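You operate a simulated robot arm through the tools that you are given. There is no shell and no other tool. Be economical: measure what you need, move in short steps, check, and stop when the job is done.

Carry out the task below with a simulated two-armed robot. There is one attempt and no reset: what you move stays moved.

## Task
Hold the red box on the top of the long table steady with one hand and open the lid of the red box with the other.

It is judged by the outcome, as a careful person would: the job done as asked, and still so three seconds after it is handed in. It fails if anything else is knocked over, pushed out of place, dropped, spilled or broken. Lids that push on must go on centred and level and be pressed home; caps that screw on are set level and turned clockwise until they are tight.

## Robot
Two 6-joint arms with two-finger grippers on one trunk, on a base that drives. Base frame: it is fixed to the floor where the robot stands at the start and does not move with it; the origin is under the middle of the robot, x ahead of it, y to its left, z up; the surface under the hand at the start is at about z = 0.92. Readings come in m, degrees, newtons and seconds.
The left shoulder is at the start at [0.07, 0.176, 1.079], the right one opposite. With the tool pointing down near the work surface each hand reaches from about 0.46 to 0.8 m from the robot's upright axis, wherever it stands, measured 20 degrees to its own side. Places, roughly: lid of the red box [0.8, -0.1, 1]. Payload 2.45 kg a hand.
The TCP of each hand is the grasp point between the finger pads, 0.026 m short of the fingertips. In the tool frame z runs along the fingers and y along their closing line. Largest opening 0.096 m; the body of the gripper starts 0.069 m behind the TCP.
Orientation is told as [roll, pitch, yaw] about the base's x, y, z axes, in that order, counted from this pose: with the fingers straight down and closing along the base's y, the tool's x points along the base's -x, its y along +y and its z along -z.

## Interface
- The arms move only by the tool drive_tool. It takes "left_plan", "right_plan" or both (then of equal length, played together; a hand with none holds still); each is a list of rows, each a list of 3 entries, a list of its own where there are three numbers: the shift along the tool's x, y, z in m, then the turn, a rotation vector about the tool's x, y, z in rad, then the closure, from 0 (fully open) to 1 (shut). In form: [[[x, y, z], [rx, ry, rz], grip], ...]. A call has 1 to 10 rows; each row shifts and turns the commanded pose from where the row before left it, along the tool's axes as they then stand. A row lasts 0.2 s, in which the tool goes at most 0.05 m and 8.6 degrees; a call with a longer step from one row to the next is refused whole, and so is a gripper value outside its range. A pose out of reach is approached as far as the arm can. The call stops where the force on the tool passes 40 N (or 10 N more than at its start, if that is more) or the arm is blocked; 0.2 s more then pass. Each finger halts on what it meets, pressing with about 21 N; the grip force reading is that of the motor and also rises with nothing between the fingers. The clock runs only during rows and for 0.2 s after the last one: add rows that do not move to give the fingers time. It gives the time, the measured TCP pose, the force on the tool (base axes), the opening and the grip force at its end, in the units of the frame above (readings bear some noise), with the torque about the TCP (base axes, N m) and any sound that the robot's microphone picked up.
- Cameras (640 x 400 px; columns grow to the right, rows downward): "scene" is now at [0.1405, -0.0139, 1.4239]; the picture's right is [-0.15, -0.99, 0.00], its down [-0.32, 0.05, -0.95] and it looks along [0.93, -0.14, -0.33] (base axes); focal length 254 px, centre (320, 200). "left" rides on the left gripper at [0.082, -0.003, -0.098] in its tool frame; the picture's right is [0.04, 1.00, 0.00], its down [-0.73, 0.03, -0.68] and it looks along [-0.68, 0.03, 0.73] (tool axes); focal length 256 px, centre (320, 200). "right" rides on the right gripper at [0.082, 0.003, -0.098] in its tool frame; the picture's right is [-0.04, 1.00, 0.00], its down [-0.73, -0.03, -0.68] and it looks along [-0.68, -0.03, 0.73] (tool axes); focal length 256 px, centre (320, 200). There is no depth. A picture from a camera that has moved, and an enlarged one, comes with that camera's place and axes in the base frame and with its lens.
- get_image(camera): a new picture of that camera. No time passes.
- lift_body(by): slides the trunk up (or, below 0, down) by that many m; the arms and the scene camera ride with it, the base frame stays. It gives what a move gives, with no picture.
- drive_base(legs): drives the robot by 1 to 6 legs, each [ahead, left, turn to the left] in m, m and degrees, along the robot's own axes; the way and the turn of a leg run together, so that a leg with both is an arc; at most 1.5 m and 180 degrees a leg. The arms and the cameras ride along, it lands a little off, and it stops where it bumps. It gives what a move gives.
- head_to(pan, tilt): turns the head with the scene camera to pan (to the left, within 86 degrees either way) and tilt (down, from -29 to 69), counted from straight ahead of the robot. It gives what a move gives.
- zoom(camera, box): a new picture of the part [left, top, right, bottom] of that camera's present view, enlarged. No time passes.
- close_job(): hands the job in; it is judged then, once.

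Go step by step. Nothing tells you exact positions but the pictures and the camera data: compare them with the known pose of the tool, close in by small moves and look again before you grip or let go. The budget is 120 turns and 108 pictures, counting those below and the enlarged ones. Unless the task says otherwise, let go and move clear before handing in, and close with one line.

The tools are called after "Call:" by a JSON object that holds its "op" and its "data". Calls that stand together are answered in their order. drive_tool: Moves the arms, as the interface text tells. Its arguments: {"type":"object","properties":{"left_plan":{"type":"array","items":{"type":"array"}},"right_plan":{"type":"array","items":{"type":"array"}}},"required":[]} The other tools are called the same way: lift_body (by) slides the trunk up or down; drive_base (legs) drives the base; head_to (pan, tilt) turns the head that bears the scene camera; get_image (camera) takes a picture; zoom (camera, box) takes an enlarged picture of a part of a camera's view; close_job () hands the job in.

At the start:

```text
time_s: 0.0
left_position: [0.5664, 0.1363, 1.3185]
left_orientation: [0.0, 0.0, 0.0]
left_wrist_force: [-0.7, 0.0, -0.1]
left_moment: [0.01, 0.02, 0.01]
left_finger_gap: 0.0957
left_finger_force: 0.0
right_position: [0.5192, -0.3291, 1.2577]
right_orientation: [0.0, 0.0, 0.0]
right_wrist_force: [-0.3, 0.6, 1.1]
right_moment: [0.01, -0.01, 0.02]
right_finger_gap: 0.0961
right_finger_force: 0.1
trunk travel left (down, up): [-0.564, 0.276]
robot x, y, heading: [-0.003, -0.0001, -0.0]
head pan, tilt: [-8.7, 19.1]
```

scene: 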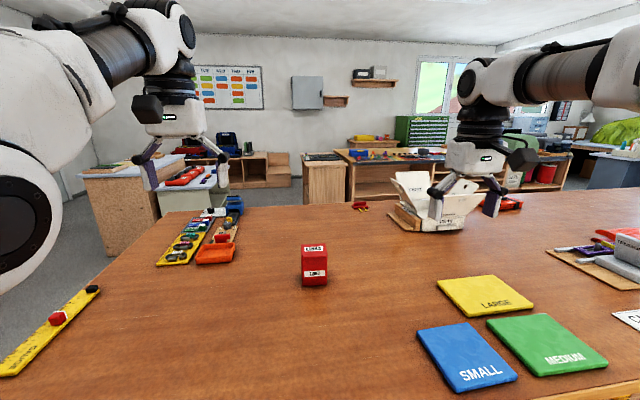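
right: 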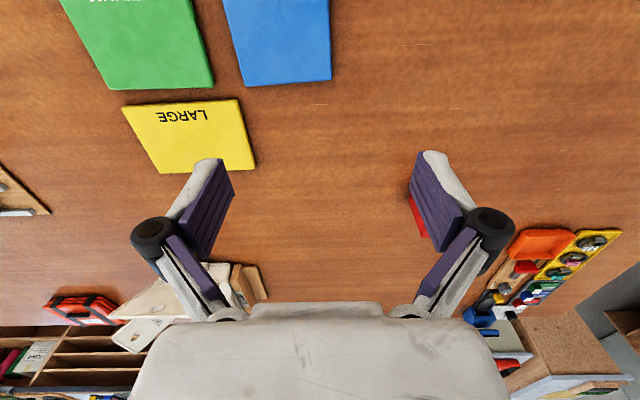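
left: 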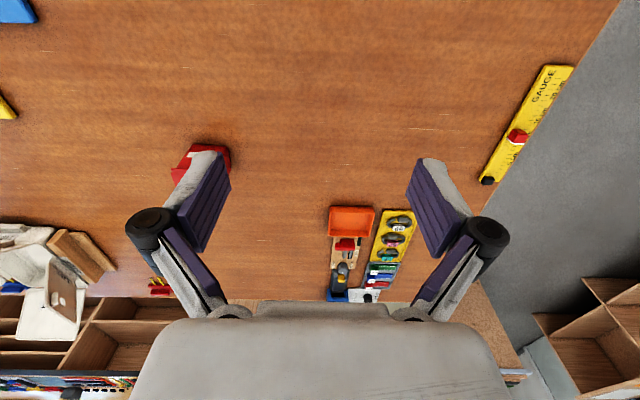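

The small red box stands in the middle of the table around [0.8, -0.1, 0.97]. I'll look closer at it first.

Call:
{"op": "zoom", "data": {"camera": "scene", "box": [270, 225, 360, 300]}}

```text
5.33 times, centred on (315, 262) of scene
camera zoom: at [0.1405, -0.0139, 1.4239], right [-0.15, -0.99, 0.0], down [-0.32, 0.05, -0.95], along [0.93, -0.14, -0.33], focal length 1354 px, centre (347, -133)
```

zoom: 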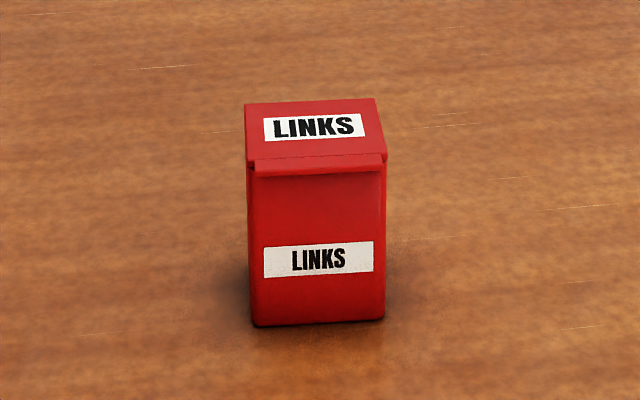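

The box is about 0.076 wide, 0.063 deep and 0.105 tall, with a hinged lid that has a lip on the front. Its front face is at x≈0.787. I'll look down to see where the table edge is and how much room there is to drive.

Call:
{"op": "head_to", "data": {"pan": 0, "tilt": 60}}

Call:
{"op": "get_image", "data": {"camera": "scene"}}

```text
time_s: 1.1
left_position: [0.567, 0.1365, 1.3207]
left_orientation: [0.1, 0.0, -0.1]
left_wrist_force: [0.2, -0.6, 0.2]
left_moment: [0.0, -0.02, 0.0]
left_finger_gap: 0.0958
left_finger_force: 0.1
right_position: [0.5183, -0.3291, 1.2579]
right_orientation: [-0.1, 0.0, 0.0]
right_wrist_force: [-0.6, 0.0, 0.5]
right_moment: [0.02, 0.04, -0.01]
right_finger_gap: 0.0962
right_finger_force: 0.1
trunk travel left (down, up): [-0.564, 0.276]
robot x, y, heading: [0.0, 0.0049, -0.0]
head pan, tilt: [0.0, 60.0]
```

```text
103 pictures are left
camera scene: at [0.115, 0.0002, 1.3643], right [0.0, -1.0, 0.0], down [-0.87, 0.0, -0.5], along [0.5, 0.0, -0.87], focal length 254 px, centre (320, 200)
```

scene: 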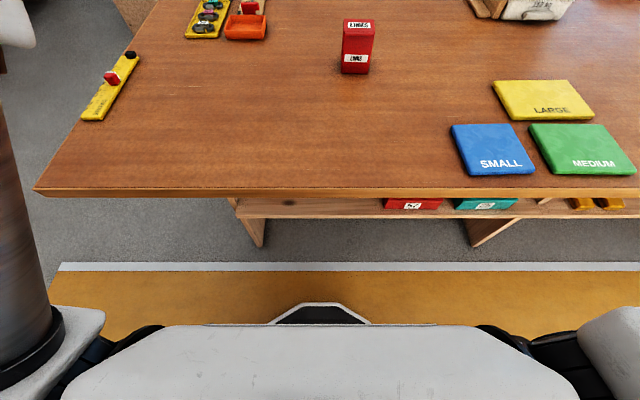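

The table edge is at x≈0.40 and the robot's front is at about 0.25. I'll drive 0.10 ahead for better reach.

Call:
{"op": "drive_base", "data": {"legs": [[0.1, 0, 0]]}}

Call:
{"op": "head_to", "data": {"pan": -8, "tilt": 35}}

Call:
{"op": "zoom", "data": {"camera": "scene", "box": [240, 125, 400, 225]}}

```text
time_s: 2.2
left_position: [0.6679, 0.1346, 1.3194]
left_orientation: [-0.1, 0.0, -0.1]
left_wrist_force: [0.5, 0.3, -1.0]
left_moment: [0.01, 0.01, 0.0]
left_finger_gap: 0.0959
left_finger_force: 0.1
right_position: [0.6185, -0.3303, 1.2577]
right_orientation: [0.0, 0.0, -0.1]
right_wrist_force: [-0.3, 0.4, 0.0]
right_moment: [0.04, 0.04, -0.01]
right_finger_gap: 0.0959
right_finger_force: 0.1
trunk travel left (down, up): [-0.564, 0.276]
robot x, y, heading: [0.1037, 0.0006, -0.1]
head pan, tilt: [0.0, 60.0]
```

```text
time_s: 3.1
left_position: [0.6673, 0.1352, 1.3204]
left_orientation: [0.1, 0.1, -0.1]
left_wrist_force: [-0.9, -1.0, 0.1]
left_moment: [-0.03, -0.01, 0.0]
left_finger_gap: 0.0962
left_finger_force: 0.1
right_position: [0.6186, -0.3299, 1.2594]
right_orientation: [0.0, 0.0, -0.1]
right_wrist_force: [-0.5, -0.2, 0.7]
right_moment: [0.0, 0.02, 0.01]
right_finger_gap: 0.0959
right_finger_force: 0.1
trunk travel left (down, up): [-0.564, 0.276]
robot x, y, heading: [0.0998, 0.0003, 0.0]
head pan, tilt: [-8.0, 35.0]
```

```text
4.00 times, centred on (320, 175) of scene
camera zoom: at [0.2358, -0.0122, 1.3985], right [-0.14, -0.99, 0.0], down [-0.57, 0.08, -0.82], along [0.81, -0.11, -0.57], focal length 1015 px, centre (320, 300)
```

zoom: 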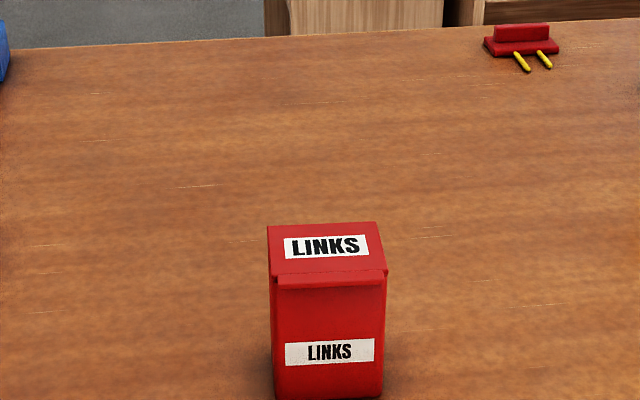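

The box centre is about [0.825, -0.10], the top is at z≈1.025, and it's yawed roughly -3°. I'll turn the left hand to come in from the left, nearly horizontal, closing front to back and low on the body.

Call:
{"op": "drive_tool", "data": {"left_plan": [[[0, 0, 0], [0, 0, -0.149], 0], [[0, 0, 0], [0, 0, -0.149], 0], [[0, 0, 0], [0, 0, -0.149], 0], [[0, 0, 0], [0, 0, -0.149], 0], [[0, 0, 0], [0, 0, -0.149], 0], [[0, 0, 0], [0, 0, -0.149], 0], [[0, 0, 0], [0, 0, -0.149], 0], [[0, 0, 0], [0, 0, -0.149], 0], [[0, 0, 0], [0, 0, -0.149], 0], [[0, 0, 0], [0, 0, -0.149], 0]]}}

Call:
{"op": "drive_tool", "data": {"left_plan": [[[0, 0, 0], [0, 0.145, 0], 0], [[0, 0, 0], [0, 0.145, 0], 0], [[0, 0, 0], [0, 0.145, 0], 0], [[0, 0, 0], [0, 0.145, 0], 0], [[0, 0, 0], [0, 0.145, 0], 0], [[0, 0, 0], [0, 0.145, 0], 0], [[0, 0, 0], [0, 0.145, 0], 0], [[0, 0, 0], [0, 0.145, 0], 0]]}}

```text
time_s: 5.3
left_position: [0.6685, 0.1366, 1.32]
left_orientation: [0.0, 0.0, 85.6]
left_wrist_force: [-0.9, -0.6, -1.3]
left_moment: [-0.01, 0.01, -0.01]
left_finger_gap: 0.096
left_finger_force: 0.1
right_position: [0.6189, -0.3297, 1.2588]
right_orientation: [0.0, 0.1, -0.2]
right_wrist_force: [0.4, 0.5, -0.7]
right_moment: [-0.01, -0.01, 0.02]
right_finger_gap: 0.0961
right_finger_force: 0.0
trunk travel left (down, up): [-0.564, 0.276]
robot x, y, heading: [0.1022, 0.0005, -0.2]
head pan, tilt: [-8.0, 35.0]
```

```text
time_s: 7.1
left_position: [0.6672, 0.1367, 1.3189]
left_orientation: [0.0, 66.7, 85.2]
left_wrist_force: [0.6, -0.7, 0.1]
left_moment: [-0.02, -0.02, -0.01]
left_finger_gap: 0.0958
left_finger_force: 0.0
right_position: [0.6189, -0.3291, 1.258]
right_orientation: [0.1, 0.0, -0.1]
right_wrist_force: [-0.1, 0.5, -0.1]
right_moment: [-0.02, 0.0, 0.02]
right_finger_gap: 0.096
right_finger_force: 0.1
trunk travel left (down, up): [-0.564, 0.276]
robot x, y, heading: [0.103, -0.0025, -0.2]
head pan, tilt: [-8.0, 35.0]
```

Call:
{"op": "drive_tool", "data": {"left_plan": [[[-0.0286, -0.018, 0.0176], [0, 0, 0], 0], [[-0.0286, -0.018, 0.0176], [0, 0, 0], 0], [[-0.0286, -0.018, 0.0176], [0, 0, 0], 0], [[-0.0286, -0.018, 0.0176], [0, 0, 0], 0], [[-0.0286, -0.018, 0.0176], [0, 0, 0], 0], [[-0.0286, -0.018, 0.0176], [0, 0, 0], 0], [[-0.0286, -0.018, 0.0176], [0, 0, 0], 0], [[-0.0286, -0.018, 0.0176], [0, 0, 0], 0], [[-0.0286, -0.018, 0.0176], [0, 0, 0], 0]]}}

Call:
{"op": "get_image", "data": {"camera": "left"}}

Call:
{"op": "get_image", "data": {"camera": "scene"}}

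```text
time_s: 9.1
left_position: [0.8252, 0.0767, 1.0179]
left_orientation: [0.0, 66.5, 85.5]
left_wrist_force: [0.3, -0.6, -0.1]
left_moment: [-0.03, 0.0, -0.04]
left_finger_gap: 0.096
left_finger_force: 0.1
right_position: [0.6209, -0.3302, 1.2574]
right_orientation: [-0.1, 0.1, -0.1]
right_wrist_force: [0.2, -0.2, 0.2]
right_moment: [-0.04, 0.02, 0.02]
right_finger_gap: 0.0963
right_finger_force: 0.0
trunk travel left (down, up): [-0.564, 0.276]
robot x, y, heading: [0.1011, 0.0002, -0.0]
head pan, tilt: [-8.0, 35.0]
```

```text
101 pictures are left
camera left: at [0.8332, 0.1333, 1.1319], right [-1.0, 0.07, 0.04], down [0.04, 0.91, -0.4], along [-0.06, -0.4, -0.91], focal length 256 px, centre (320, 200)
```

left: 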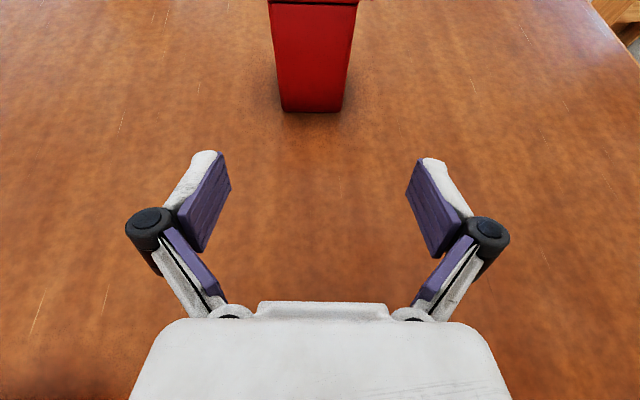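

```text
100 pictures are left
camera scene: at [0.2385, -0.0119, 1.3984], right [-0.14, -0.99, 0.0], down [-0.57, 0.08, -0.82], along [0.81, -0.12, -0.57], focal length 254 px, centre (320, 200)
```

scene: 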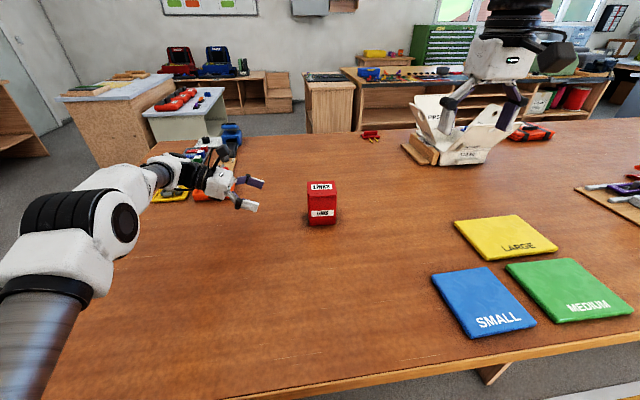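

Call:
{"op": "zoom", "data": {"camera": "scene", "box": [130, 105, 350, 240]}}

Call:
{"op": "zoom", "data": {"camera": "left", "box": [250, 0, 380, 120]}}

```text
2.91 times, centred on (240, 172) of scene
camera zoom: at [0.2385, -0.0119, 1.3984], right [-0.14, -0.99, 0.0], down [-0.57, 0.08, -0.82], along [0.81, -0.12, -0.57], focal length 738 px, centre (553, 280)
```

zoom: 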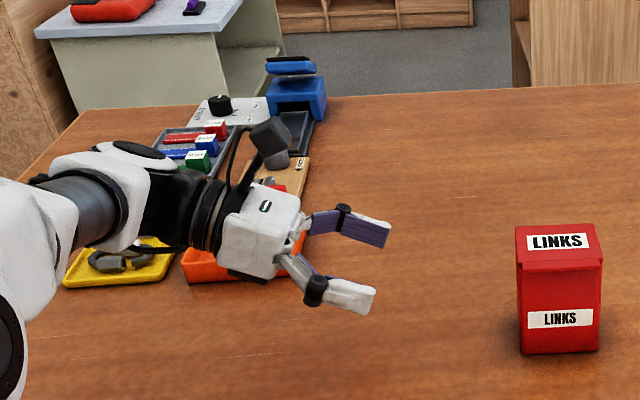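

```text
3.33 times, centred on (315, 60) of left
camera zoom: at [0.8332, 0.1333, 1.1319], right [-1.0, 0.07, 0.04], down [0.04, 0.91, -0.4], along [-0.06, -0.4, -0.91], focal length 853 px, centre (337, 667)
```

zoom: 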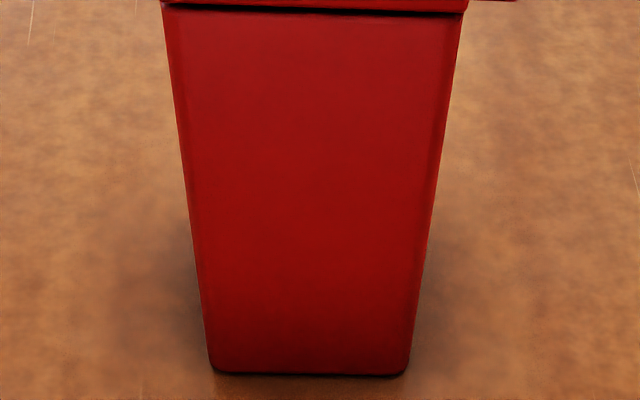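

The side view confirms the lip overhangs the front by about 1 cm. I'm moving the left hand in along its fingers.

Call:
{"op": "drive_tool", "data": {"left_plan": [[[0.001, -0.003, 0.03], [0, 0, 0], 0], [[0.001, -0.003, 0.03], [0, 0, 0], 0], [[0.001, -0.003, 0.03], [0, 0, 0], 0], [[0.001, 0, 0.015], [0, 0, 0], 0]]}}

Call:
{"op": "get_image", "data": {"camera": "left"}}

Call:
{"op": "zoom", "data": {"camera": "scene", "box": [130, 105, 350, 240]}}

```text
time_s: 10.1
left_position: [0.8276, -0.0172, 0.9816]
left_orientation: [0.2, 66.6, 85.4]
left_wrist_force: [-0.2, -0.4, 0.9]
left_moment: [-0.01, -0.02, 0.0]
left_finger_gap: 0.0959
left_finger_force: 0.1
right_position: [0.6187, -0.3302, 1.2575]
right_orientation: [0.0, 0.0, 0.0]
right_wrist_force: [-0.8, 0.4, 0.2]
right_moment: [0.03, 0.0, 0.0]
right_finger_gap: 0.096
right_finger_force: 0.1
trunk travel left (down, up): [-0.564, 0.276]
robot x, y, heading: [0.1025, -0.0011, -0.2]
head pan, tilt: [-8.0, 35.0]
```

```text
97 pictures are left
camera left: at [0.8351, 0.0388, 1.0954], right [-1.0, 0.07, 0.04], down [0.04, 0.91, -0.4], along [-0.06, -0.4, -0.92], focal length 256 px, centre (320, 200)
```

left: 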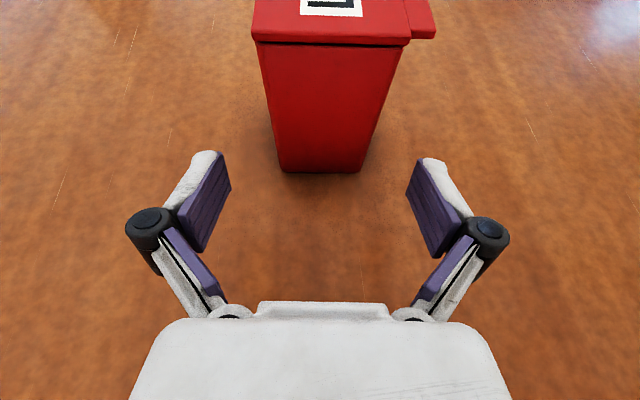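

```text
2.91 times, centred on (240, 172) of scene
camera zoom: at [0.2367, -0.0126, 1.3985], right [-0.14, -0.99, 0.0], down [-0.57, 0.08, -0.82], along [0.81, -0.12, -0.57], focal length 738 px, centre (553, 280)
```

zoom: 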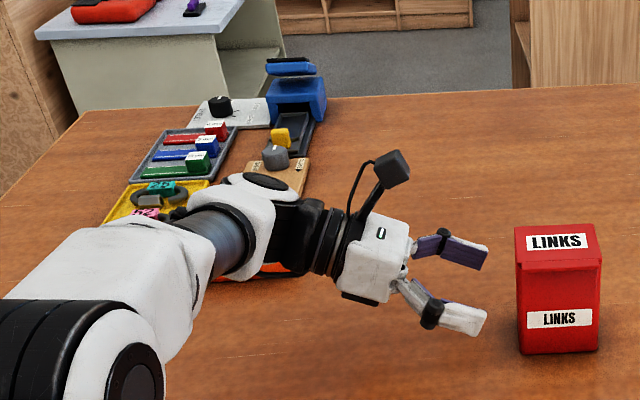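

Call:
{"op": "drive_tool", "data": {"left_plan": [[[0, 0, 0.023], [0, 0, 0], 0], [[0, 0, 0.023], [0, 0, 0], 0], [[0, 0, 0.022], [0, 0, 0], 0]]}}

Call:
{"op": "get_image", "data": {"camera": "left"}}

Call:
{"op": "zoom", "data": {"camera": "scene", "box": [130, 105, 350, 240]}}

```text
time_s: 10.9
left_position: [0.822, -0.0812, 0.9562]
left_orientation: [0.0, 66.5, 85.3]
left_wrist_force: [0.1, -0.1, 0.6]
left_moment: [0.04, -0.04, 0.01]
left_finger_gap: 0.0963
left_finger_force: 0.0
right_position: [0.6193, -0.3299, 1.2574]
right_orientation: [0.0, 0.0, 0.0]
right_wrist_force: [0.2, 0.1, -0.7]
right_moment: [0.04, 0.02, -0.02]
right_finger_gap: 0.096
right_finger_force: 0.0
trunk travel left (down, up): [-0.564, 0.276]
robot x, y, heading: [0.0996, 0.002, -0.1]
head pan, tilt: [-8.0, 35.0]
```

```text
95 pictures are left
camera left: at [0.829, -0.0255, 1.0701], right [-1.0, 0.06, 0.04], down [0.04, 0.91, -0.4], along [-0.06, -0.4, -0.92], focal length 256 px, centre (320, 200)
```

left: 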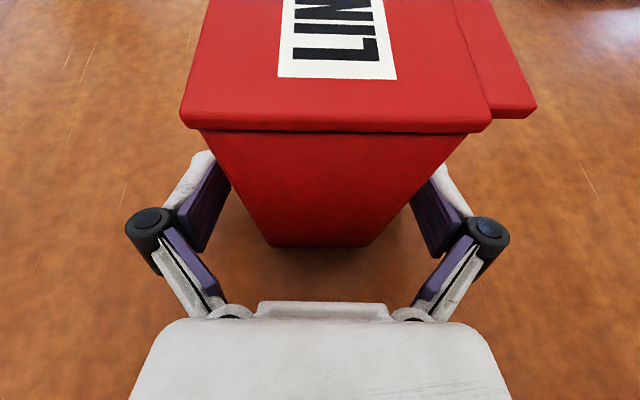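

```text
2.91 times, centred on (240, 172) of scene
camera zoom: at [0.2366, -0.013, 1.3985], right [-0.14, -0.99, 0.0], down [-0.57, 0.08, -0.82], along [0.81, -0.11, -0.57], focal length 738 px, centre (553, 280)
```

zoom: 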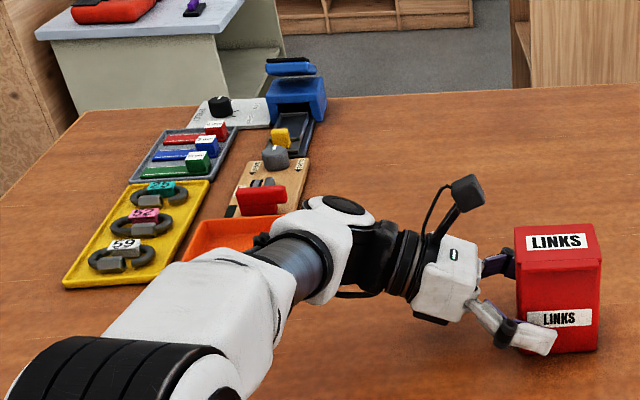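

Both fingers straddle the body below the lid. Closing the grip now.

Call:
{"op": "drive_tool", "data": {"left_plan": [[[0, 0, 0], [0, 0, 0], 0.2], [[0, 0, 0], [0, 0, 0], 0.3], [[0, 0, 0], [0, 0, 0], 0.4], [[0, 0, 0], [0, 0, 0], 0.6], [[0, 0, 0], [0, 0, 0], 0.6], [[0, 0, 0], [0, 0, 0], 0.6]]}}

Call:
{"op": "get_image", "data": {"camera": "left"}}

Call:
{"op": "zoom", "data": {"camera": "scene", "box": [240, 150, 400, 250]}}

```text
time_s: 12.3
left_position: [0.8216, -0.082, 0.9564]
left_orientation: [0.0, 66.6, 85.3]
left_wrist_force: [-0.5, -1.0, 0.3]
left_moment: [-0.04, 0.05, 0.05]
left_finger_gap: 0.0638
left_finger_force: 21.2
right_position: [0.6184, -0.3298, 1.26]
right_orientation: [0.0, -0.1, -0.1]
right_wrist_force: [-1.1, 0.5, 0.5]
right_moment: [-0.03, -0.01, -0.01]
right_finger_gap: 0.096
right_finger_force: 0.1
trunk travel left (down, up): [-0.564, 0.276]
robot x, y, heading: [0.1013, -0.0027, -0.4]
head pan, tilt: [-8.0, 35.0]
```

```text
93 pictures are left
camera left: at [0.8288, -0.0252, 1.0701], right [-1.0, 0.07, 0.04], down [0.05, 0.91, -0.4], along [-0.06, -0.4, -0.92], focal length 256 px, centre (320, 200)
```

left: 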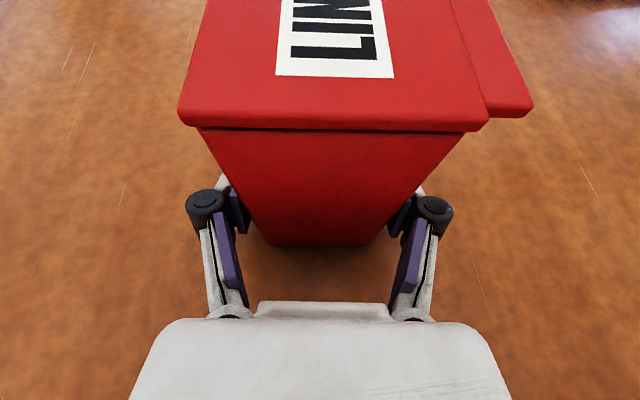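

```text
4.00 times, centred on (320, 200) of scene
camera zoom: at [0.2365, -0.0125, 1.3985], right [-0.14, -0.99, 0.0], down [-0.57, 0.08, -0.82], along [0.81, -0.12, -0.57], focal length 1015 px, centre (320, 200)
```

zoom: 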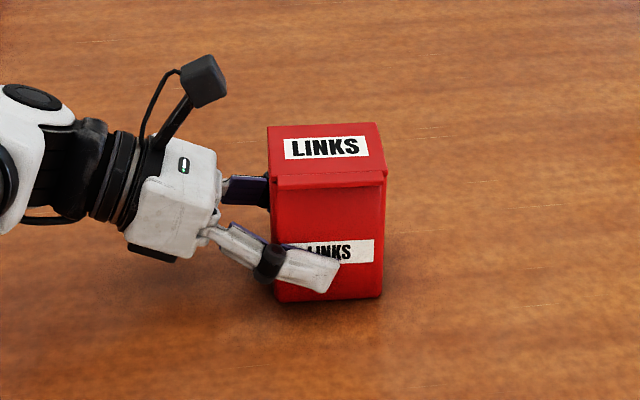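

The box is held firmly. Now I'll turn the right hand to point toward +y, camera up. The closed fingertips will then go under the front lip from the right.

Call:
{"op": "drive_tool", "data": {"right_plan": [[[0, 0, 0], [0, 0, 0.138], 0.5], [[0, 0, 0], [0, 0, 0.138], 1], [[0, 0, 0], [0, 0, 0.138], 1], [[0, 0, 0], [0, 0, 0.138], 1], [[0, 0, 0], [0, 0, 0.138], 1], [[0, 0, 0], [0, 0, 0.138], 1]]}}

Call:
{"op": "drive_tool", "data": {"right_plan": [[[0, 0, 0], [0, 0, 0.138], 1], [[0, 0, 0], [0, 0, 0.138], 1], [[0, 0, 0], [0, 0, 0.138], 1], [[0, 0, 0], [0, 0, 0.138], 1], [[0, 0, 0], [0, 0, 0.138], 1], [[0, 0, 0], [0, 0, 0.138], 1]]}}

Call:
{"op": "drive_tool", "data": {"right_plan": [[[0, 0, 0], [0, 0.136, 0], 1], [[0, 0, 0], [0, 0.136, 0], 1], [[0, 0, 0], [0, 0.136, 0], 1], [[0, 0, 0], [0, 0.136, 0], 1], [[0, 0, 0], [0, 0.136, 0], 1], [[0, 0, 0], [0, 0.136, 0], 1], [[0, 0, 0], [0, 0.136, 0], 1], [[0, 0, 0], [0, 0.136, 0], 1], [[0, 0, 0], [0, 0.136, 0], 1], [[0, 0, 0], [0, 0.136, 0], 1]]}}

Call:
{"op": "get_image", "data": {"camera": "scene"}}

Call:
{"op": "get_image", "data": {"camera": "right"}}

```text
time_s: 13.7
left_position: [0.8226, -0.082, 0.9576]
left_orientation: [0.1, 66.5, 85.3]
left_wrist_force: [-0.3, -0.5, 0.3]
left_moment: [-0.02, 0.08, 0.03]
left_finger_gap: 0.0636
left_finger_force: 20.9
right_position: [0.6192, -0.331, 1.2599]
right_orientation: [0.0, 0.0, -47.6]
right_wrist_force: [0.4, -0.3, 0.8]
right_moment: [0.02, 0.0, -0.01]
right_finger_gap: 0.0
right_finger_force: 20.7
trunk travel left (down, up): [-0.564, 0.276]
robot x, y, heading: [0.1005, 0.0006, -0.1]
head pan, tilt: [-8.0, 35.0]
```

```text
time_s: 15.1
left_position: [0.8222, -0.0821, 0.9567]
left_orientation: [0.0, 66.5, 85.3]
left_wrist_force: [0.0, -0.2, 1.5]
left_moment: [-0.02, 0.07, 0.04]
left_finger_gap: 0.0635
left_finger_force: 20.6
right_position: [0.6182, -0.3307, 1.2579]
right_orientation: [0.1, 0.1, -95.3]
right_wrist_force: [0.6, 0.0, -0.1]
right_moment: [0.01, 0.0, 0.03]
right_finger_gap: 0.0
right_finger_force: 21.1
trunk travel left (down, up): [-0.564, 0.276]
robot x, y, heading: [0.0991, -0.0015, -0.0]
head pan, tilt: [-8.0, 35.0]
```

```text
time_s: 17.3
left_position: [0.8217, -0.0817, 0.9571]
left_orientation: [0.0, 66.5, 85.3]
left_wrist_force: [0.6, -0.1, 1.0]
left_moment: [-0.1, 0.04, 0.0]
left_finger_gap: 0.0637
left_finger_force: 21.3
right_position: [0.6175, -0.33, 1.2581]
right_orientation: [-0.1, 78.1, -95.0]
right_wrist_force: [-0.5, -0.8, -0.7]
right_moment: [-0.02, -0.02, 0.03]
right_finger_gap: 0.0002
right_finger_force: 20.8
trunk travel left (down, up): [-0.564, 0.276]
robot x, y, heading: [0.1002, 0.0044, 0.1]
head pan, tilt: [-8.0, 35.0]
```

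```text
91 pictures are left
camera scene: at [0.2366, -0.013, 1.3986], right [-0.14, -0.99, 0.0], down [-0.57, 0.08, -0.82], along [0.81, -0.11, -0.57], focal length 254 px, centre (320, 200)
```

scene: 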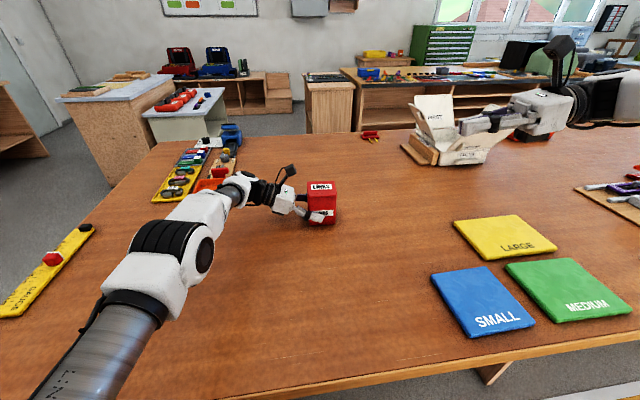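

```text
90 pictures are left
camera right: at [0.6159, -0.4103, 1.3584], right [0.99, -0.1, -0.04], down [-0.1, -0.81, -0.58], along [0.02, 0.58, -0.82], focal length 256 px, centre (320, 200)
```

right: 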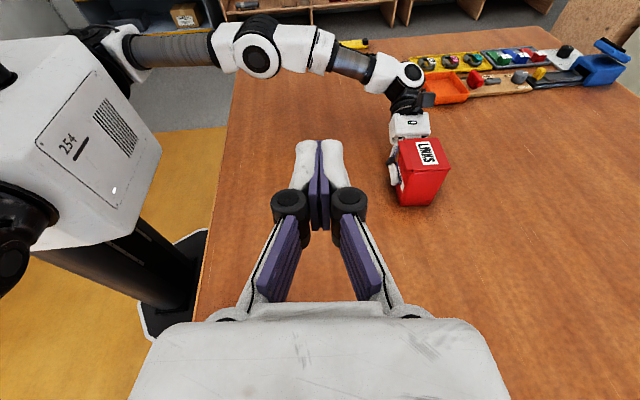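

Call:
{"op": "drive_tool", "data": {"right_plan": [[[-0.0284, 0.0159, 0.0215], [0, 0, 0], 1], [[-0.0284, 0.0159, 0.0215], [0, 0, 0], 1], [[-0.0284, 0.0159, 0.0215], [0, 0, 0], 1], [[-0.0284, 0.0159, 0.0215], [0, 0, 0], 1], [[-0.0284, 0.0159, 0.0215], [0, 0, 0], 1], [[-0.0284, 0.0159, 0.0215], [0, 0, 0], 1], [[-0.0284, 0.0159, 0.0215], [0, 0, 0], 1], [[-0.0284, 0.0159, 0.0215], [0, 0, 0], 1]]}}

Call:
{"op": "get_image", "data": {"camera": "right"}}

Call:
{"op": "zoom", "data": {"camera": "scene", "box": [260, 140, 460, 265]}}

```text
time_s: 19.1
left_position: [0.8216, -0.0824, 0.9565]
left_orientation: [0.0, 66.6, 85.3]
left_wrist_force: [0.6, 0.0, 0.4]
left_moment: [0.15, 0.01, -0.02]
left_finger_gap: 0.0639
left_finger_force: 20.7
right_position: [0.7555, -0.2176, 0.9971]
right_orientation: [-0.1, 77.9, -95.2]
right_wrist_force: [-0.9, -0.1, 0.8]
right_moment: [-0.03, 0.01, -0.01]
right_finger_gap: 0.0002
right_finger_force: 20.3
trunk travel left (down, up): [-0.564, 0.276]
robot x, y, heading: [0.0994, -0.0028, -0.1]
head pan, tilt: [-8.0, 35.0]
```

```text
89 pictures are left
camera right: at [0.7528, -0.2973, 1.098], right [0.99, -0.1, -0.04], down [-0.1, -0.81, -0.58], along [0.02, 0.58, -0.82], focal length 256 px, centre (320, 200)
```

right: 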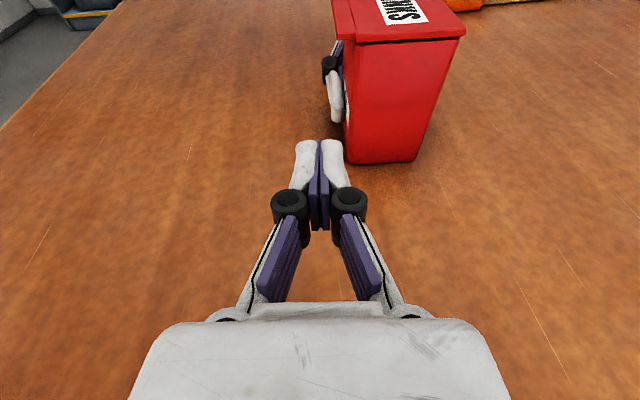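

```text
3.20 times, centred on (360, 202) of scene
camera zoom: at [0.237, -0.0122, 1.3986], right [-0.14, -0.99, 0.0], down [-0.57, 0.08, -0.82], along [0.81, -0.12, -0.57], focal length 812 px, centre (192, 192)
```

zoom: 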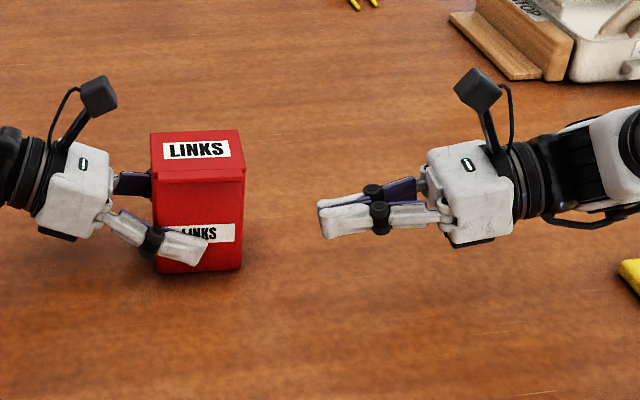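

Call:
{"op": "zoom", "data": {"camera": "right", "box": [280, 0, 480, 170]}}

```text
2.35 times, centred on (380, 85) of right
camera zoom: at [0.7528, -0.2973, 1.098], right [0.99, -0.1, -0.04], down [-0.1, -0.81, -0.58], along [0.02, 0.58, -0.82], focal length 602 px, centre (179, 471)
```

zoom: 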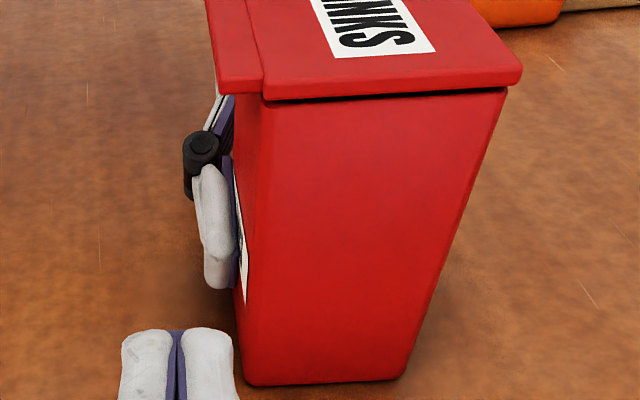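

The lip underside is at z≈1.025, its front at x≈0.776, and the body front at x≈0.787. I'm sliding the closed fingers below the lip.

Call:
{"op": "drive_tool", "data": {"right_plan": [[[0.005, 0.0015, 0.0238], [0, 0, 0], 1], [[0.005, 0.0015, 0.0238], [0, 0, 0], 1], [[0.005, 0.0015, 0.0238], [0, 0, 0], 1], [[0.005, 0.0015, 0.0238], [0, 0, 0], 1]]}}

Call:
{"op": "get_image", "data": {"camera": "right"}}

Call:
{"op": "get_image", "data": {"camera": "left"}}

Call:
{"op": "zoom", "data": {"camera": "scene", "box": [260, 150, 420, 250]}}

```text
time_s: 20.1
left_position: [0.8217, -0.0817, 0.957]
left_orientation: [-0.1, 66.5, 85.3]
left_wrist_force: [0.3, 1.6, 1.7]
left_moment: [0.1, 0.09, -0.04]
left_finger_gap: 0.0637
left_finger_force: 21.0
right_position: [0.7698, -0.1226, 0.9995]
right_orientation: [0.0, 77.9, -95.2]
right_wrist_force: [-0.7, 0.5, -1.1]
right_moment: [0.03, 0.0, -0.01]
right_finger_gap: 0.0
right_finger_force: 20.9
trunk travel left (down, up): [-0.564, 0.276]
robot x, y, heading: [0.1017, 0.0024, -0.2]
head pan, tilt: [-8.0, 35.0]
```

```text
86 pictures are left
camera right: at [0.7673, -0.2019, 1.0993], right [0.99, -0.1, -0.04], down [-0.1, -0.81, -0.57], along [0.02, 0.58, -0.82], focal length 256 px, centre (320, 200)
```

right: 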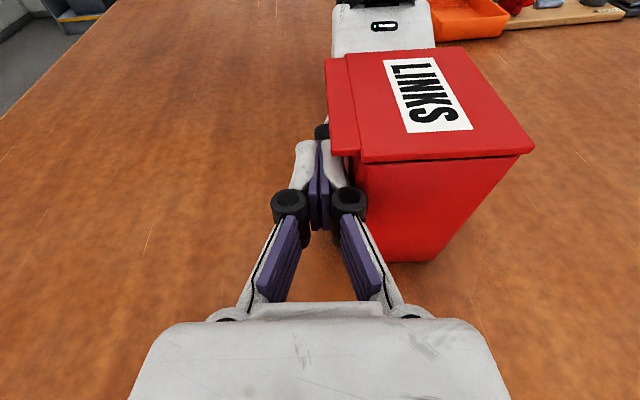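

```text
85 pictures are left
camera left: at [0.8289, -0.0246, 1.0701], right [-1.0, 0.07, 0.04], down [0.05, 0.91, -0.4], along [-0.06, -0.4, -0.91], focal length 256 px, centre (320, 200)
```

left: 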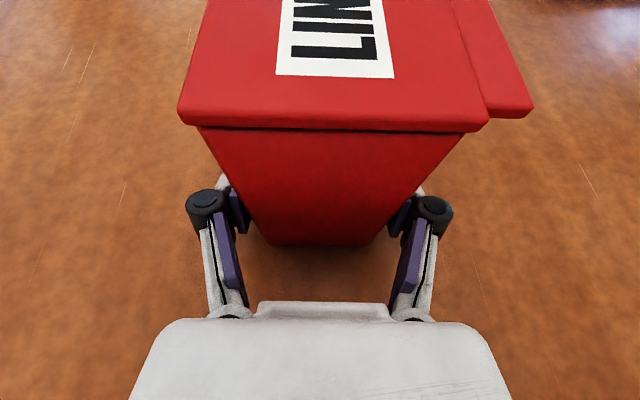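

```text
4.00 times, centred on (340, 200) of scene
camera zoom: at [0.2365, -0.0117, 1.3985], right [-0.14, -0.99, 0.0], down [-0.57, 0.08, -0.82], along [0.81, -0.12, -0.57], focal length 1015 px, centre (240, 200)
```

zoom: 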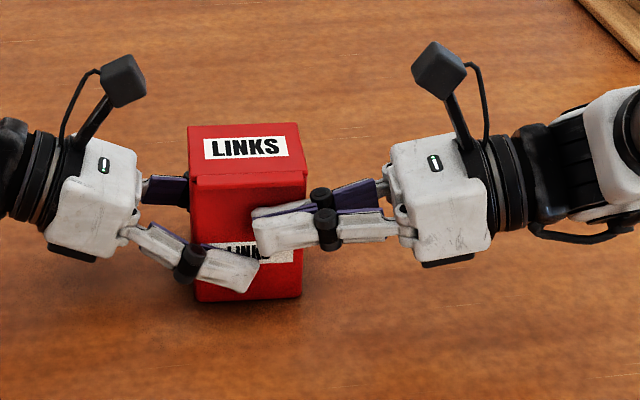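

Call:
{"op": "drive_tool", "data": {"right_plan": [[[0.004, 0.002, -0.001], [0, 0, 0], 1], [[0.004, 0.002, -0.001], [0, 0, 0], 1], [[0.004, 0, -0.001], [0, 0, 0], 1], [[0.004, 0, -0.001], [0, 0, 0], 1]]}}

Call:
{"op": "zoom", "data": {"camera": "scene", "box": [280, 160, 380, 230]}}

Call:
{"op": "zoom", "data": {"camera": "right", "box": [260, 40, 420, 240]}}

```text
time_s: 21.1
left_position: [0.8221, -0.0811, 0.9573]
left_orientation: [0.1, 66.5, 85.3]
left_wrist_force: [10.5, 1.4, 3.8]
left_moment: [-0.25, 0.7, 0.49]
left_finger_gap: 0.0646
left_finger_force: 20.6
right_position: [0.7745, -0.1251, 1.0154]
right_orientation: [-0.1, 77.9, -95.1]
right_wrist_force: [-9.5, 0.3, -4.1]
right_moment: [0.03, 0.08, -0.12]
right_finger_gap: 0.0
right_finger_force: 21.3
trunk travel left (down, up): [-0.564, 0.276]
robot x, y, heading: [0.1039, -0.001, -0.3]
head pan, tilt: [-8.0, 35.0]
```

```text
5.71 times, centred on (330, 195) of scene
camera zoom: at [0.2367, -0.0123, 1.3985], right [-0.14, -0.99, 0.0], down [-0.57, 0.08, -0.82], along [0.81, -0.12, -0.57], focal length 1450 px, centre (263, 229)
```

zoom: 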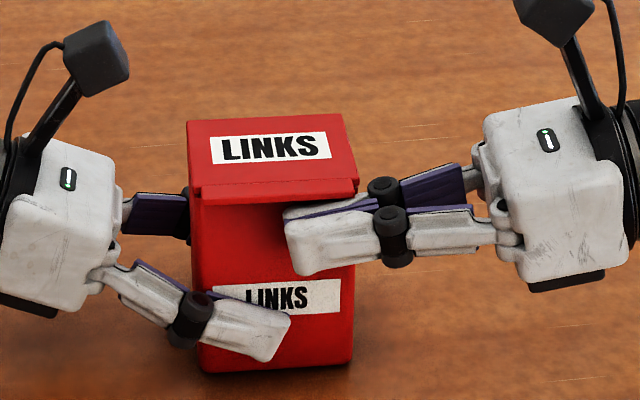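

```text
2.00 times, centred on (340, 140) of right
camera zoom: at [0.7714, -0.2047, 1.1154], right [0.99, -0.09, -0.04], down [-0.1, -0.81, -0.58], along [0.02, 0.58, -0.82], focal length 512 px, centre (280, 320)
```

zoom: 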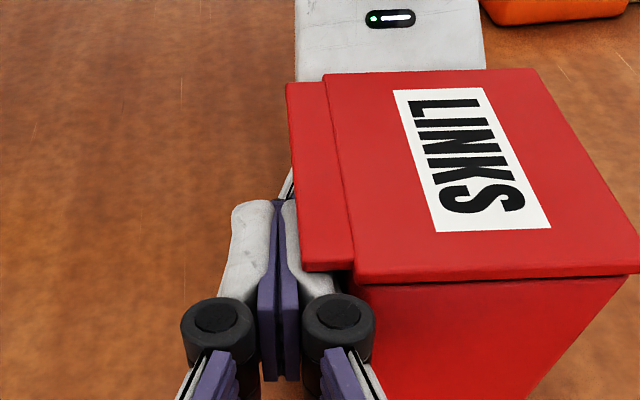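

The finger touches the body front at about 9 N. I'll back off 2 mm and raise to lift the lip.

Call:
{"op": "drive_tool", "data": {"right_plan": [[[0, -0.003, 0], [0, 0, 0], 1], [[0.004, 0, -0.001], [0, 0, 0], 1], [[0.004, 0, -0.001], [0, 0, 0], 1], [[0.004, 0, -0.001], [0, 0, 0], 1]]}}

Call:
{"op": "zoom", "data": {"camera": "scene", "box": [280, 160, 380, 230]}}

```text
time_s: 22.1
left_position: [0.8229, -0.083, 0.9561]
left_orientation: [0.1, 66.4, 85.5]
left_wrist_force: [0.9, 0.1, -0.3]
left_moment: [0.03, -0.05, -0.01]
left_finger_gap: 0.064
left_finger_force: 21.1
right_position: [0.7717, -0.1254, 1.0287]
right_orientation: [0.0, 77.9, -95.0]
right_wrist_force: [0.3, -0.4, -0.3]
right_moment: [-0.01, -0.04, -0.03]
right_finger_gap: 0.0001
right_finger_force: 21.1
trunk travel left (down, up): [-0.564, 0.276]
robot x, y, heading: [0.1001, 0.0022, -0.0]
head pan, tilt: [-8.0, 35.0]
```

```text
5.71 times, centred on (330, 195) of scene
camera zoom: at [0.2369, -0.0123, 1.3984], right [-0.14, -0.99, 0.0], down [-0.57, 0.08, -0.82], along [0.81, -0.12, -0.57], focal length 1450 px, centre (263, 229)
```

zoom: 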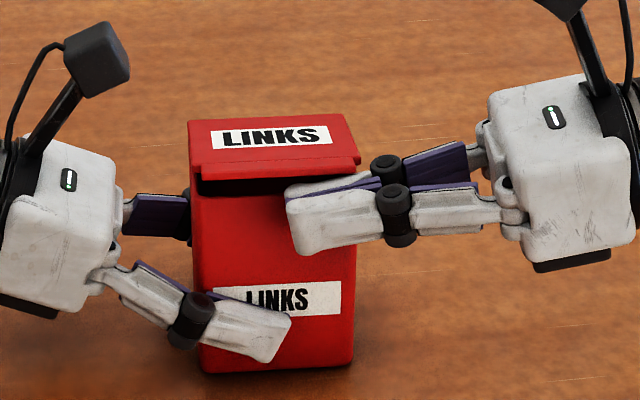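

The lid is lifting cleanly. I'll follow the arc up and back.

Call:
{"op": "drive_tool", "data": {"right_plan": [[[0.006, 0.001, -0.0013], [0, 0, 0], 1], [[0.006, 0.002, -0.0013], [0, 0, 0], 1], [[0.006, 0.003, -0.0013], [0, 0, 0], 1], [[0.006, 0.004, -0.0013], [0, 0, 0], 1], [[0.006, 0.005, -0.0013], [0, 0, 0], 1]]}}

Call:
{"op": "zoom", "data": {"camera": "scene", "box": [280, 150, 380, 220]}}

Call:
{"op": "get_image", "data": {"camera": "left"}}

```text
time_s: 23.3
left_position: [0.823, -0.0818, 0.9569]
left_orientation: [0.2, 66.6, 85.4]
left_wrist_force: [0.3, 0.7, 0.4]
left_moment: [0.01, 0.03, 0.0]
left_finger_gap: 0.0641
left_finger_force: 21.1
right_position: [0.7879, -0.127, 1.058]
right_orientation: [0.0, 77.9, -95.1]
right_wrist_force: [-0.3, -0.5, 0.5]
right_moment: [0.02, 0.02, -0.01]
right_finger_gap: 0.0
right_finger_force: 21.4
trunk travel left (down, up): [-0.564, 0.276]
robot x, y, heading: [0.101, 0.0003, -0.2]
head pan, tilt: [-8.0, 35.0]
```

```text
5.71 times, centred on (330, 185) of scene
camera zoom: at [0.237, -0.0123, 1.3985], right [-0.14, -0.99, 0.0], down [-0.57, 0.08, -0.82], along [0.81, -0.12, -0.57], focal length 1450 px, centre (263, 286)
```

zoom: 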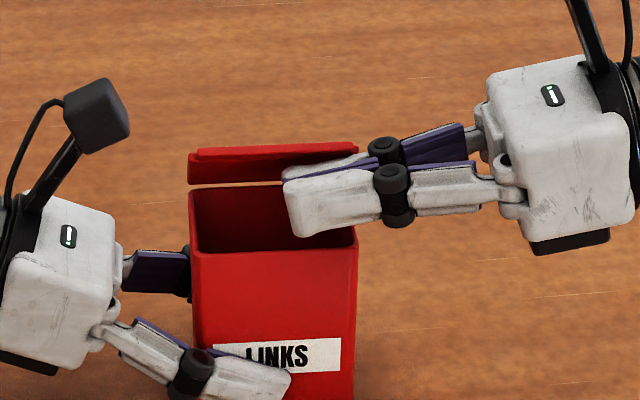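

```text
79 pictures are left
camera left: at [0.8292, -0.0251, 1.0697], right [-1.0, 0.07, 0.04], down [0.05, 0.91, -0.4], along [-0.06, -0.4, -0.92], focal length 256 px, centre (320, 200)
```

left: 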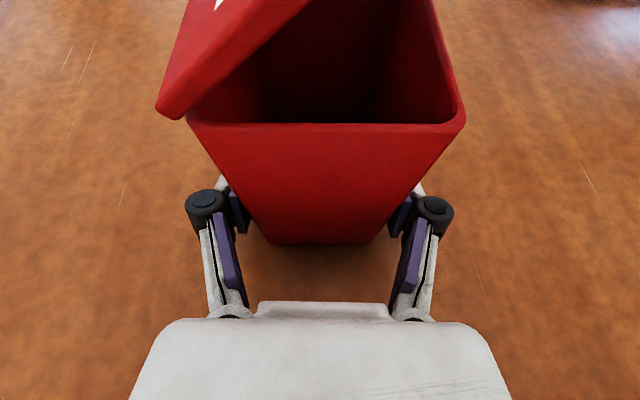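

Call:
{"op": "drive_tool", "data": {"right_plan": [[[0.005, 0.008, -0.001], [0, 0, 0], 1], [[0.005, 0.009, -0.001], [0, 0, 0], 1], [[0.004, 0.01, -0.001], [0, 0, 0], 1], [[0.003, 0.01, 0], [0, 0, 0], 1], [[0.001, 0.01, 0], [0, 0, 0], 1]]}}

Call:
{"op": "zoom", "data": {"camera": "scene", "box": [280, 140, 380, 210]}}

Call:
{"op": "get_image", "data": {"camera": "left"}}

```text
time_s: 24.5
left_position: [0.8221, -0.0821, 0.9568]
left_orientation: [0.1, 66.5, 85.4]
left_wrist_force: [0.1, 0.0, 0.0]
left_moment: [0.0, 0.06, 0.0]
left_finger_gap: 0.064
left_finger_force: 21.3
right_position: [0.8331, -0.1305, 1.0773]
right_orientation: [-0.3, 77.9, -95.3]
right_wrist_force: [-0.8, -0.1, -0.3]
right_moment: [-0.03, 0.0, 0.0]
right_finger_gap: 0.0
right_finger_force: 21.1
trunk travel left (down, up): [-0.564, 0.276]
robot x, y, heading: [0.0991, -0.0012, -0.3]
head pan, tilt: [-8.0, 35.0]
```

```text
5.71 times, centred on (330, 175) of scene
camera zoom: at [0.2374, -0.0125, 1.3984], right [-0.14, -0.99, 0.0], down [-0.57, 0.08, -0.82], along [0.81, -0.12, -0.57], focal length 1450 px, centre (263, 343)
```

zoom: 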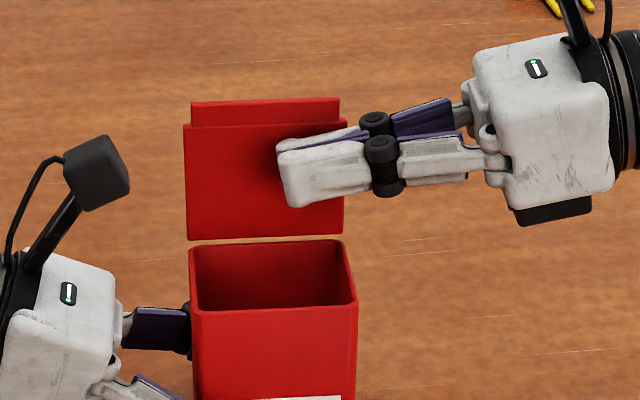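

```text
77 pictures are left
camera left: at [0.8295, -0.0252, 1.0695], right [-1.0, 0.07, 0.04], down [0.05, 0.91, -0.4], along [-0.06, -0.4, -0.92], focal length 256 px, centre (320, 200)
```

left: 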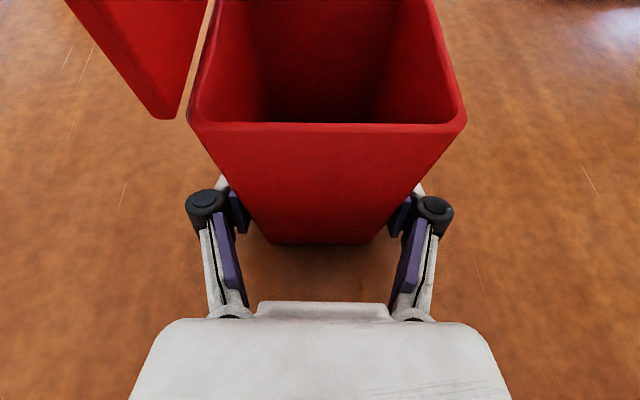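

The lid is nearly upright. I'll push it past vertical while watching the force.

Call:
{"op": "drive_tool", "data": {"right_plan": [[[0, 0.008, 0], [0, 0, 0], 1], [[0, 0.008, 0], [0, 0, 0], 1], [[0, 0.008, 0], [0, 0, 0], 1]]}}

Call:
{"op": "zoom", "data": {"camera": "scene", "box": [280, 140, 380, 210]}}

Call:
{"op": "get_image", "data": {"camera": "left"}}

```text
time_s: 25.3
left_position: [0.8228, -0.0824, 0.9559]
left_orientation: [0.2, 66.4, 85.6]
left_wrist_force: [6.4, -0.6, -0.8]
left_moment: [0.06, 0.71, 0.18]
left_finger_gap: 0.0638
left_finger_force: 21.2
right_position: [0.8569, -0.1329, 1.0769]
right_orientation: [-0.4, 77.9, -95.3]
right_wrist_force: [-5.1, -0.2, 0.2]
right_moment: [0.03, 0.11, 0.11]
right_finger_gap: 0.0
right_finger_force: 21.2
trunk travel left (down, up): [-0.564, 0.276]
robot x, y, heading: [0.1003, -0.0044, 0.0]
head pan, tilt: [-8.0, 35.0]
```

```text
5.71 times, centred on (330, 175) of scene
camera zoom: at [0.2373, -0.0124, 1.3985], right [-0.14, -0.99, 0.0], down [-0.57, 0.08, -0.82], along [0.81, -0.12, -0.57], focal length 1450 px, centre (263, 343)
```

zoom: 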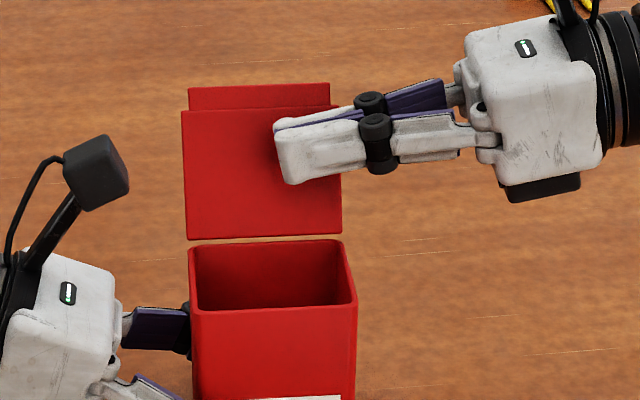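

```text
75 pictures are left
camera left: at [0.8297, -0.025, 1.0696], right [-1.0, 0.06, 0.04], down [0.04, 0.91, -0.4], along [-0.06, -0.4, -0.92], focal length 256 px, centre (320, 200)
```

left: 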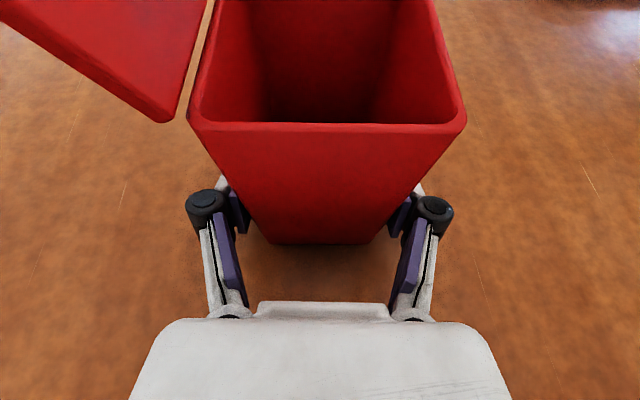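

Resistance suggests the lid is at its hinge stop, past vertical. I'm backing the right hand off to see if it stays.

Call:
{"op": "drive_tool", "data": {"right_plan": [[[0, -0.01, 0], [0, 0, 0], 1], [[0, -0.02, 0], [0, 0, 0], 1], [[0.01, -0.02, -0.02], [0, 0, 0], 1], [[0.01, -0.01, -0.03], [0, 0, 0], 1], [[0, 0, -0.04], [0, 0, 0], 1]]}}

Call:
{"op": "zoom", "data": {"camera": "scene", "box": [270, 130, 430, 230]}}

Call:
{"op": "get_image", "data": {"camera": "right"}}

```text
time_s: 26.5
left_position: [0.8211, -0.0832, 0.956]
left_orientation: [0.1, 66.4, 85.4]
left_wrist_force: [0.2, 0.0, -0.2]
left_moment: [0.05, 0.01, -0.01]
left_finger_gap: 0.064
left_finger_force: 20.8
right_position: [0.7904, -0.2135, 1.1149]
right_orientation: [-0.5, 78.1, -95.3]
right_wrist_force: [0.5, -0.2, 0.2]
right_moment: [0.0, -0.03, 0.01]
right_finger_gap: 0.0001
right_finger_force: 21.5
trunk travel left (down, up): [-0.564, 0.276]
robot x, y, heading: [0.1014, -0.0007, -0.1]
head pan, tilt: [-8.0, 35.0]
```

```text
4.00 times, centred on (350, 180) of scene
camera zoom: at [0.2371, -0.0142, 1.3984], right [-0.14, -0.99, 0.0], down [-0.57, 0.08, -0.82], along [0.81, -0.11, -0.57], focal length 1015 px, centre (200, 280)
```

zoom: 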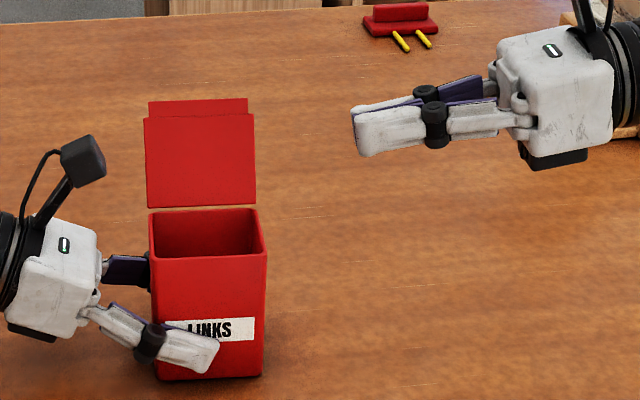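

```text
73 pictures are left
camera right: at [0.7875, -0.2942, 1.2155], right [0.99, -0.09, -0.04], down [-0.1, -0.81, -0.58], along [0.02, 0.58, -0.82], focal length 256 px, centre (320, 200)
```

right: 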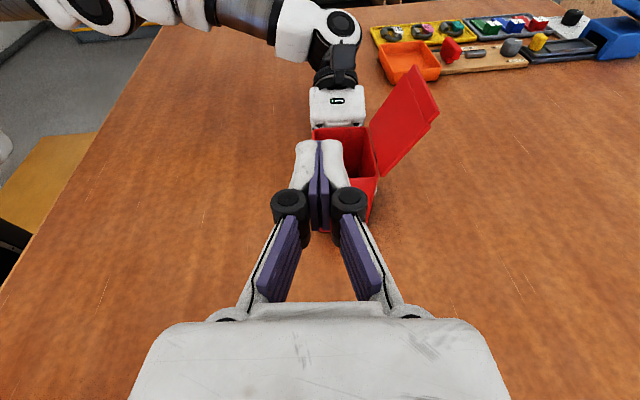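

The lid stays open past vertical. I'll release the left hand gently and withdraw it along its fingers.

Call:
{"op": "drive_tool", "data": {"left_plan": [[[0, 0, 0], [0, 0, 0], 0.3], [[0, 0, 0], [0, 0, 0], 0.2], [[0, 0, 0], [0, 0, 0], 0], [[0, 0, 0], [0, 0, 0], 0]]}}

Call:
{"op": "get_image", "data": {"camera": "left"}}

```text
time_s: 27.5
left_position: [0.822, -0.0819, 0.9572]
left_orientation: [0.0, 66.5, 85.3]
left_wrist_force: [0.6, 0.3, 0.4]
left_moment: [0.01, -0.04, -0.02]
left_finger_gap: 0.0959
left_finger_force: 0.1
right_position: [0.7888, -0.2136, 1.1154]
right_orientation: [-0.1, 77.9, -95.1]
right_wrist_force: [-0.1, -0.2, 0.6]
right_moment: [0.01, 0.0, 0.01]
right_finger_gap: 0.0
right_finger_force: 21.4
trunk travel left (down, up): [-0.564, 0.276]
robot x, y, heading: [0.098, 0.001, -0.1]
head pan, tilt: [-8.0, 35.0]
```

```text
72 pictures are left
camera left: at [0.829, -0.0252, 1.07], right [-1.0, 0.07, 0.04], down [0.05, 0.91, -0.4], along [-0.06, -0.4, -0.92], focal length 256 px, centre (320, 200)
```

left: 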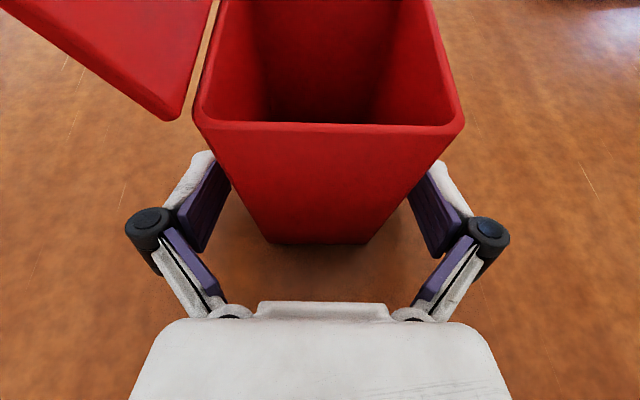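

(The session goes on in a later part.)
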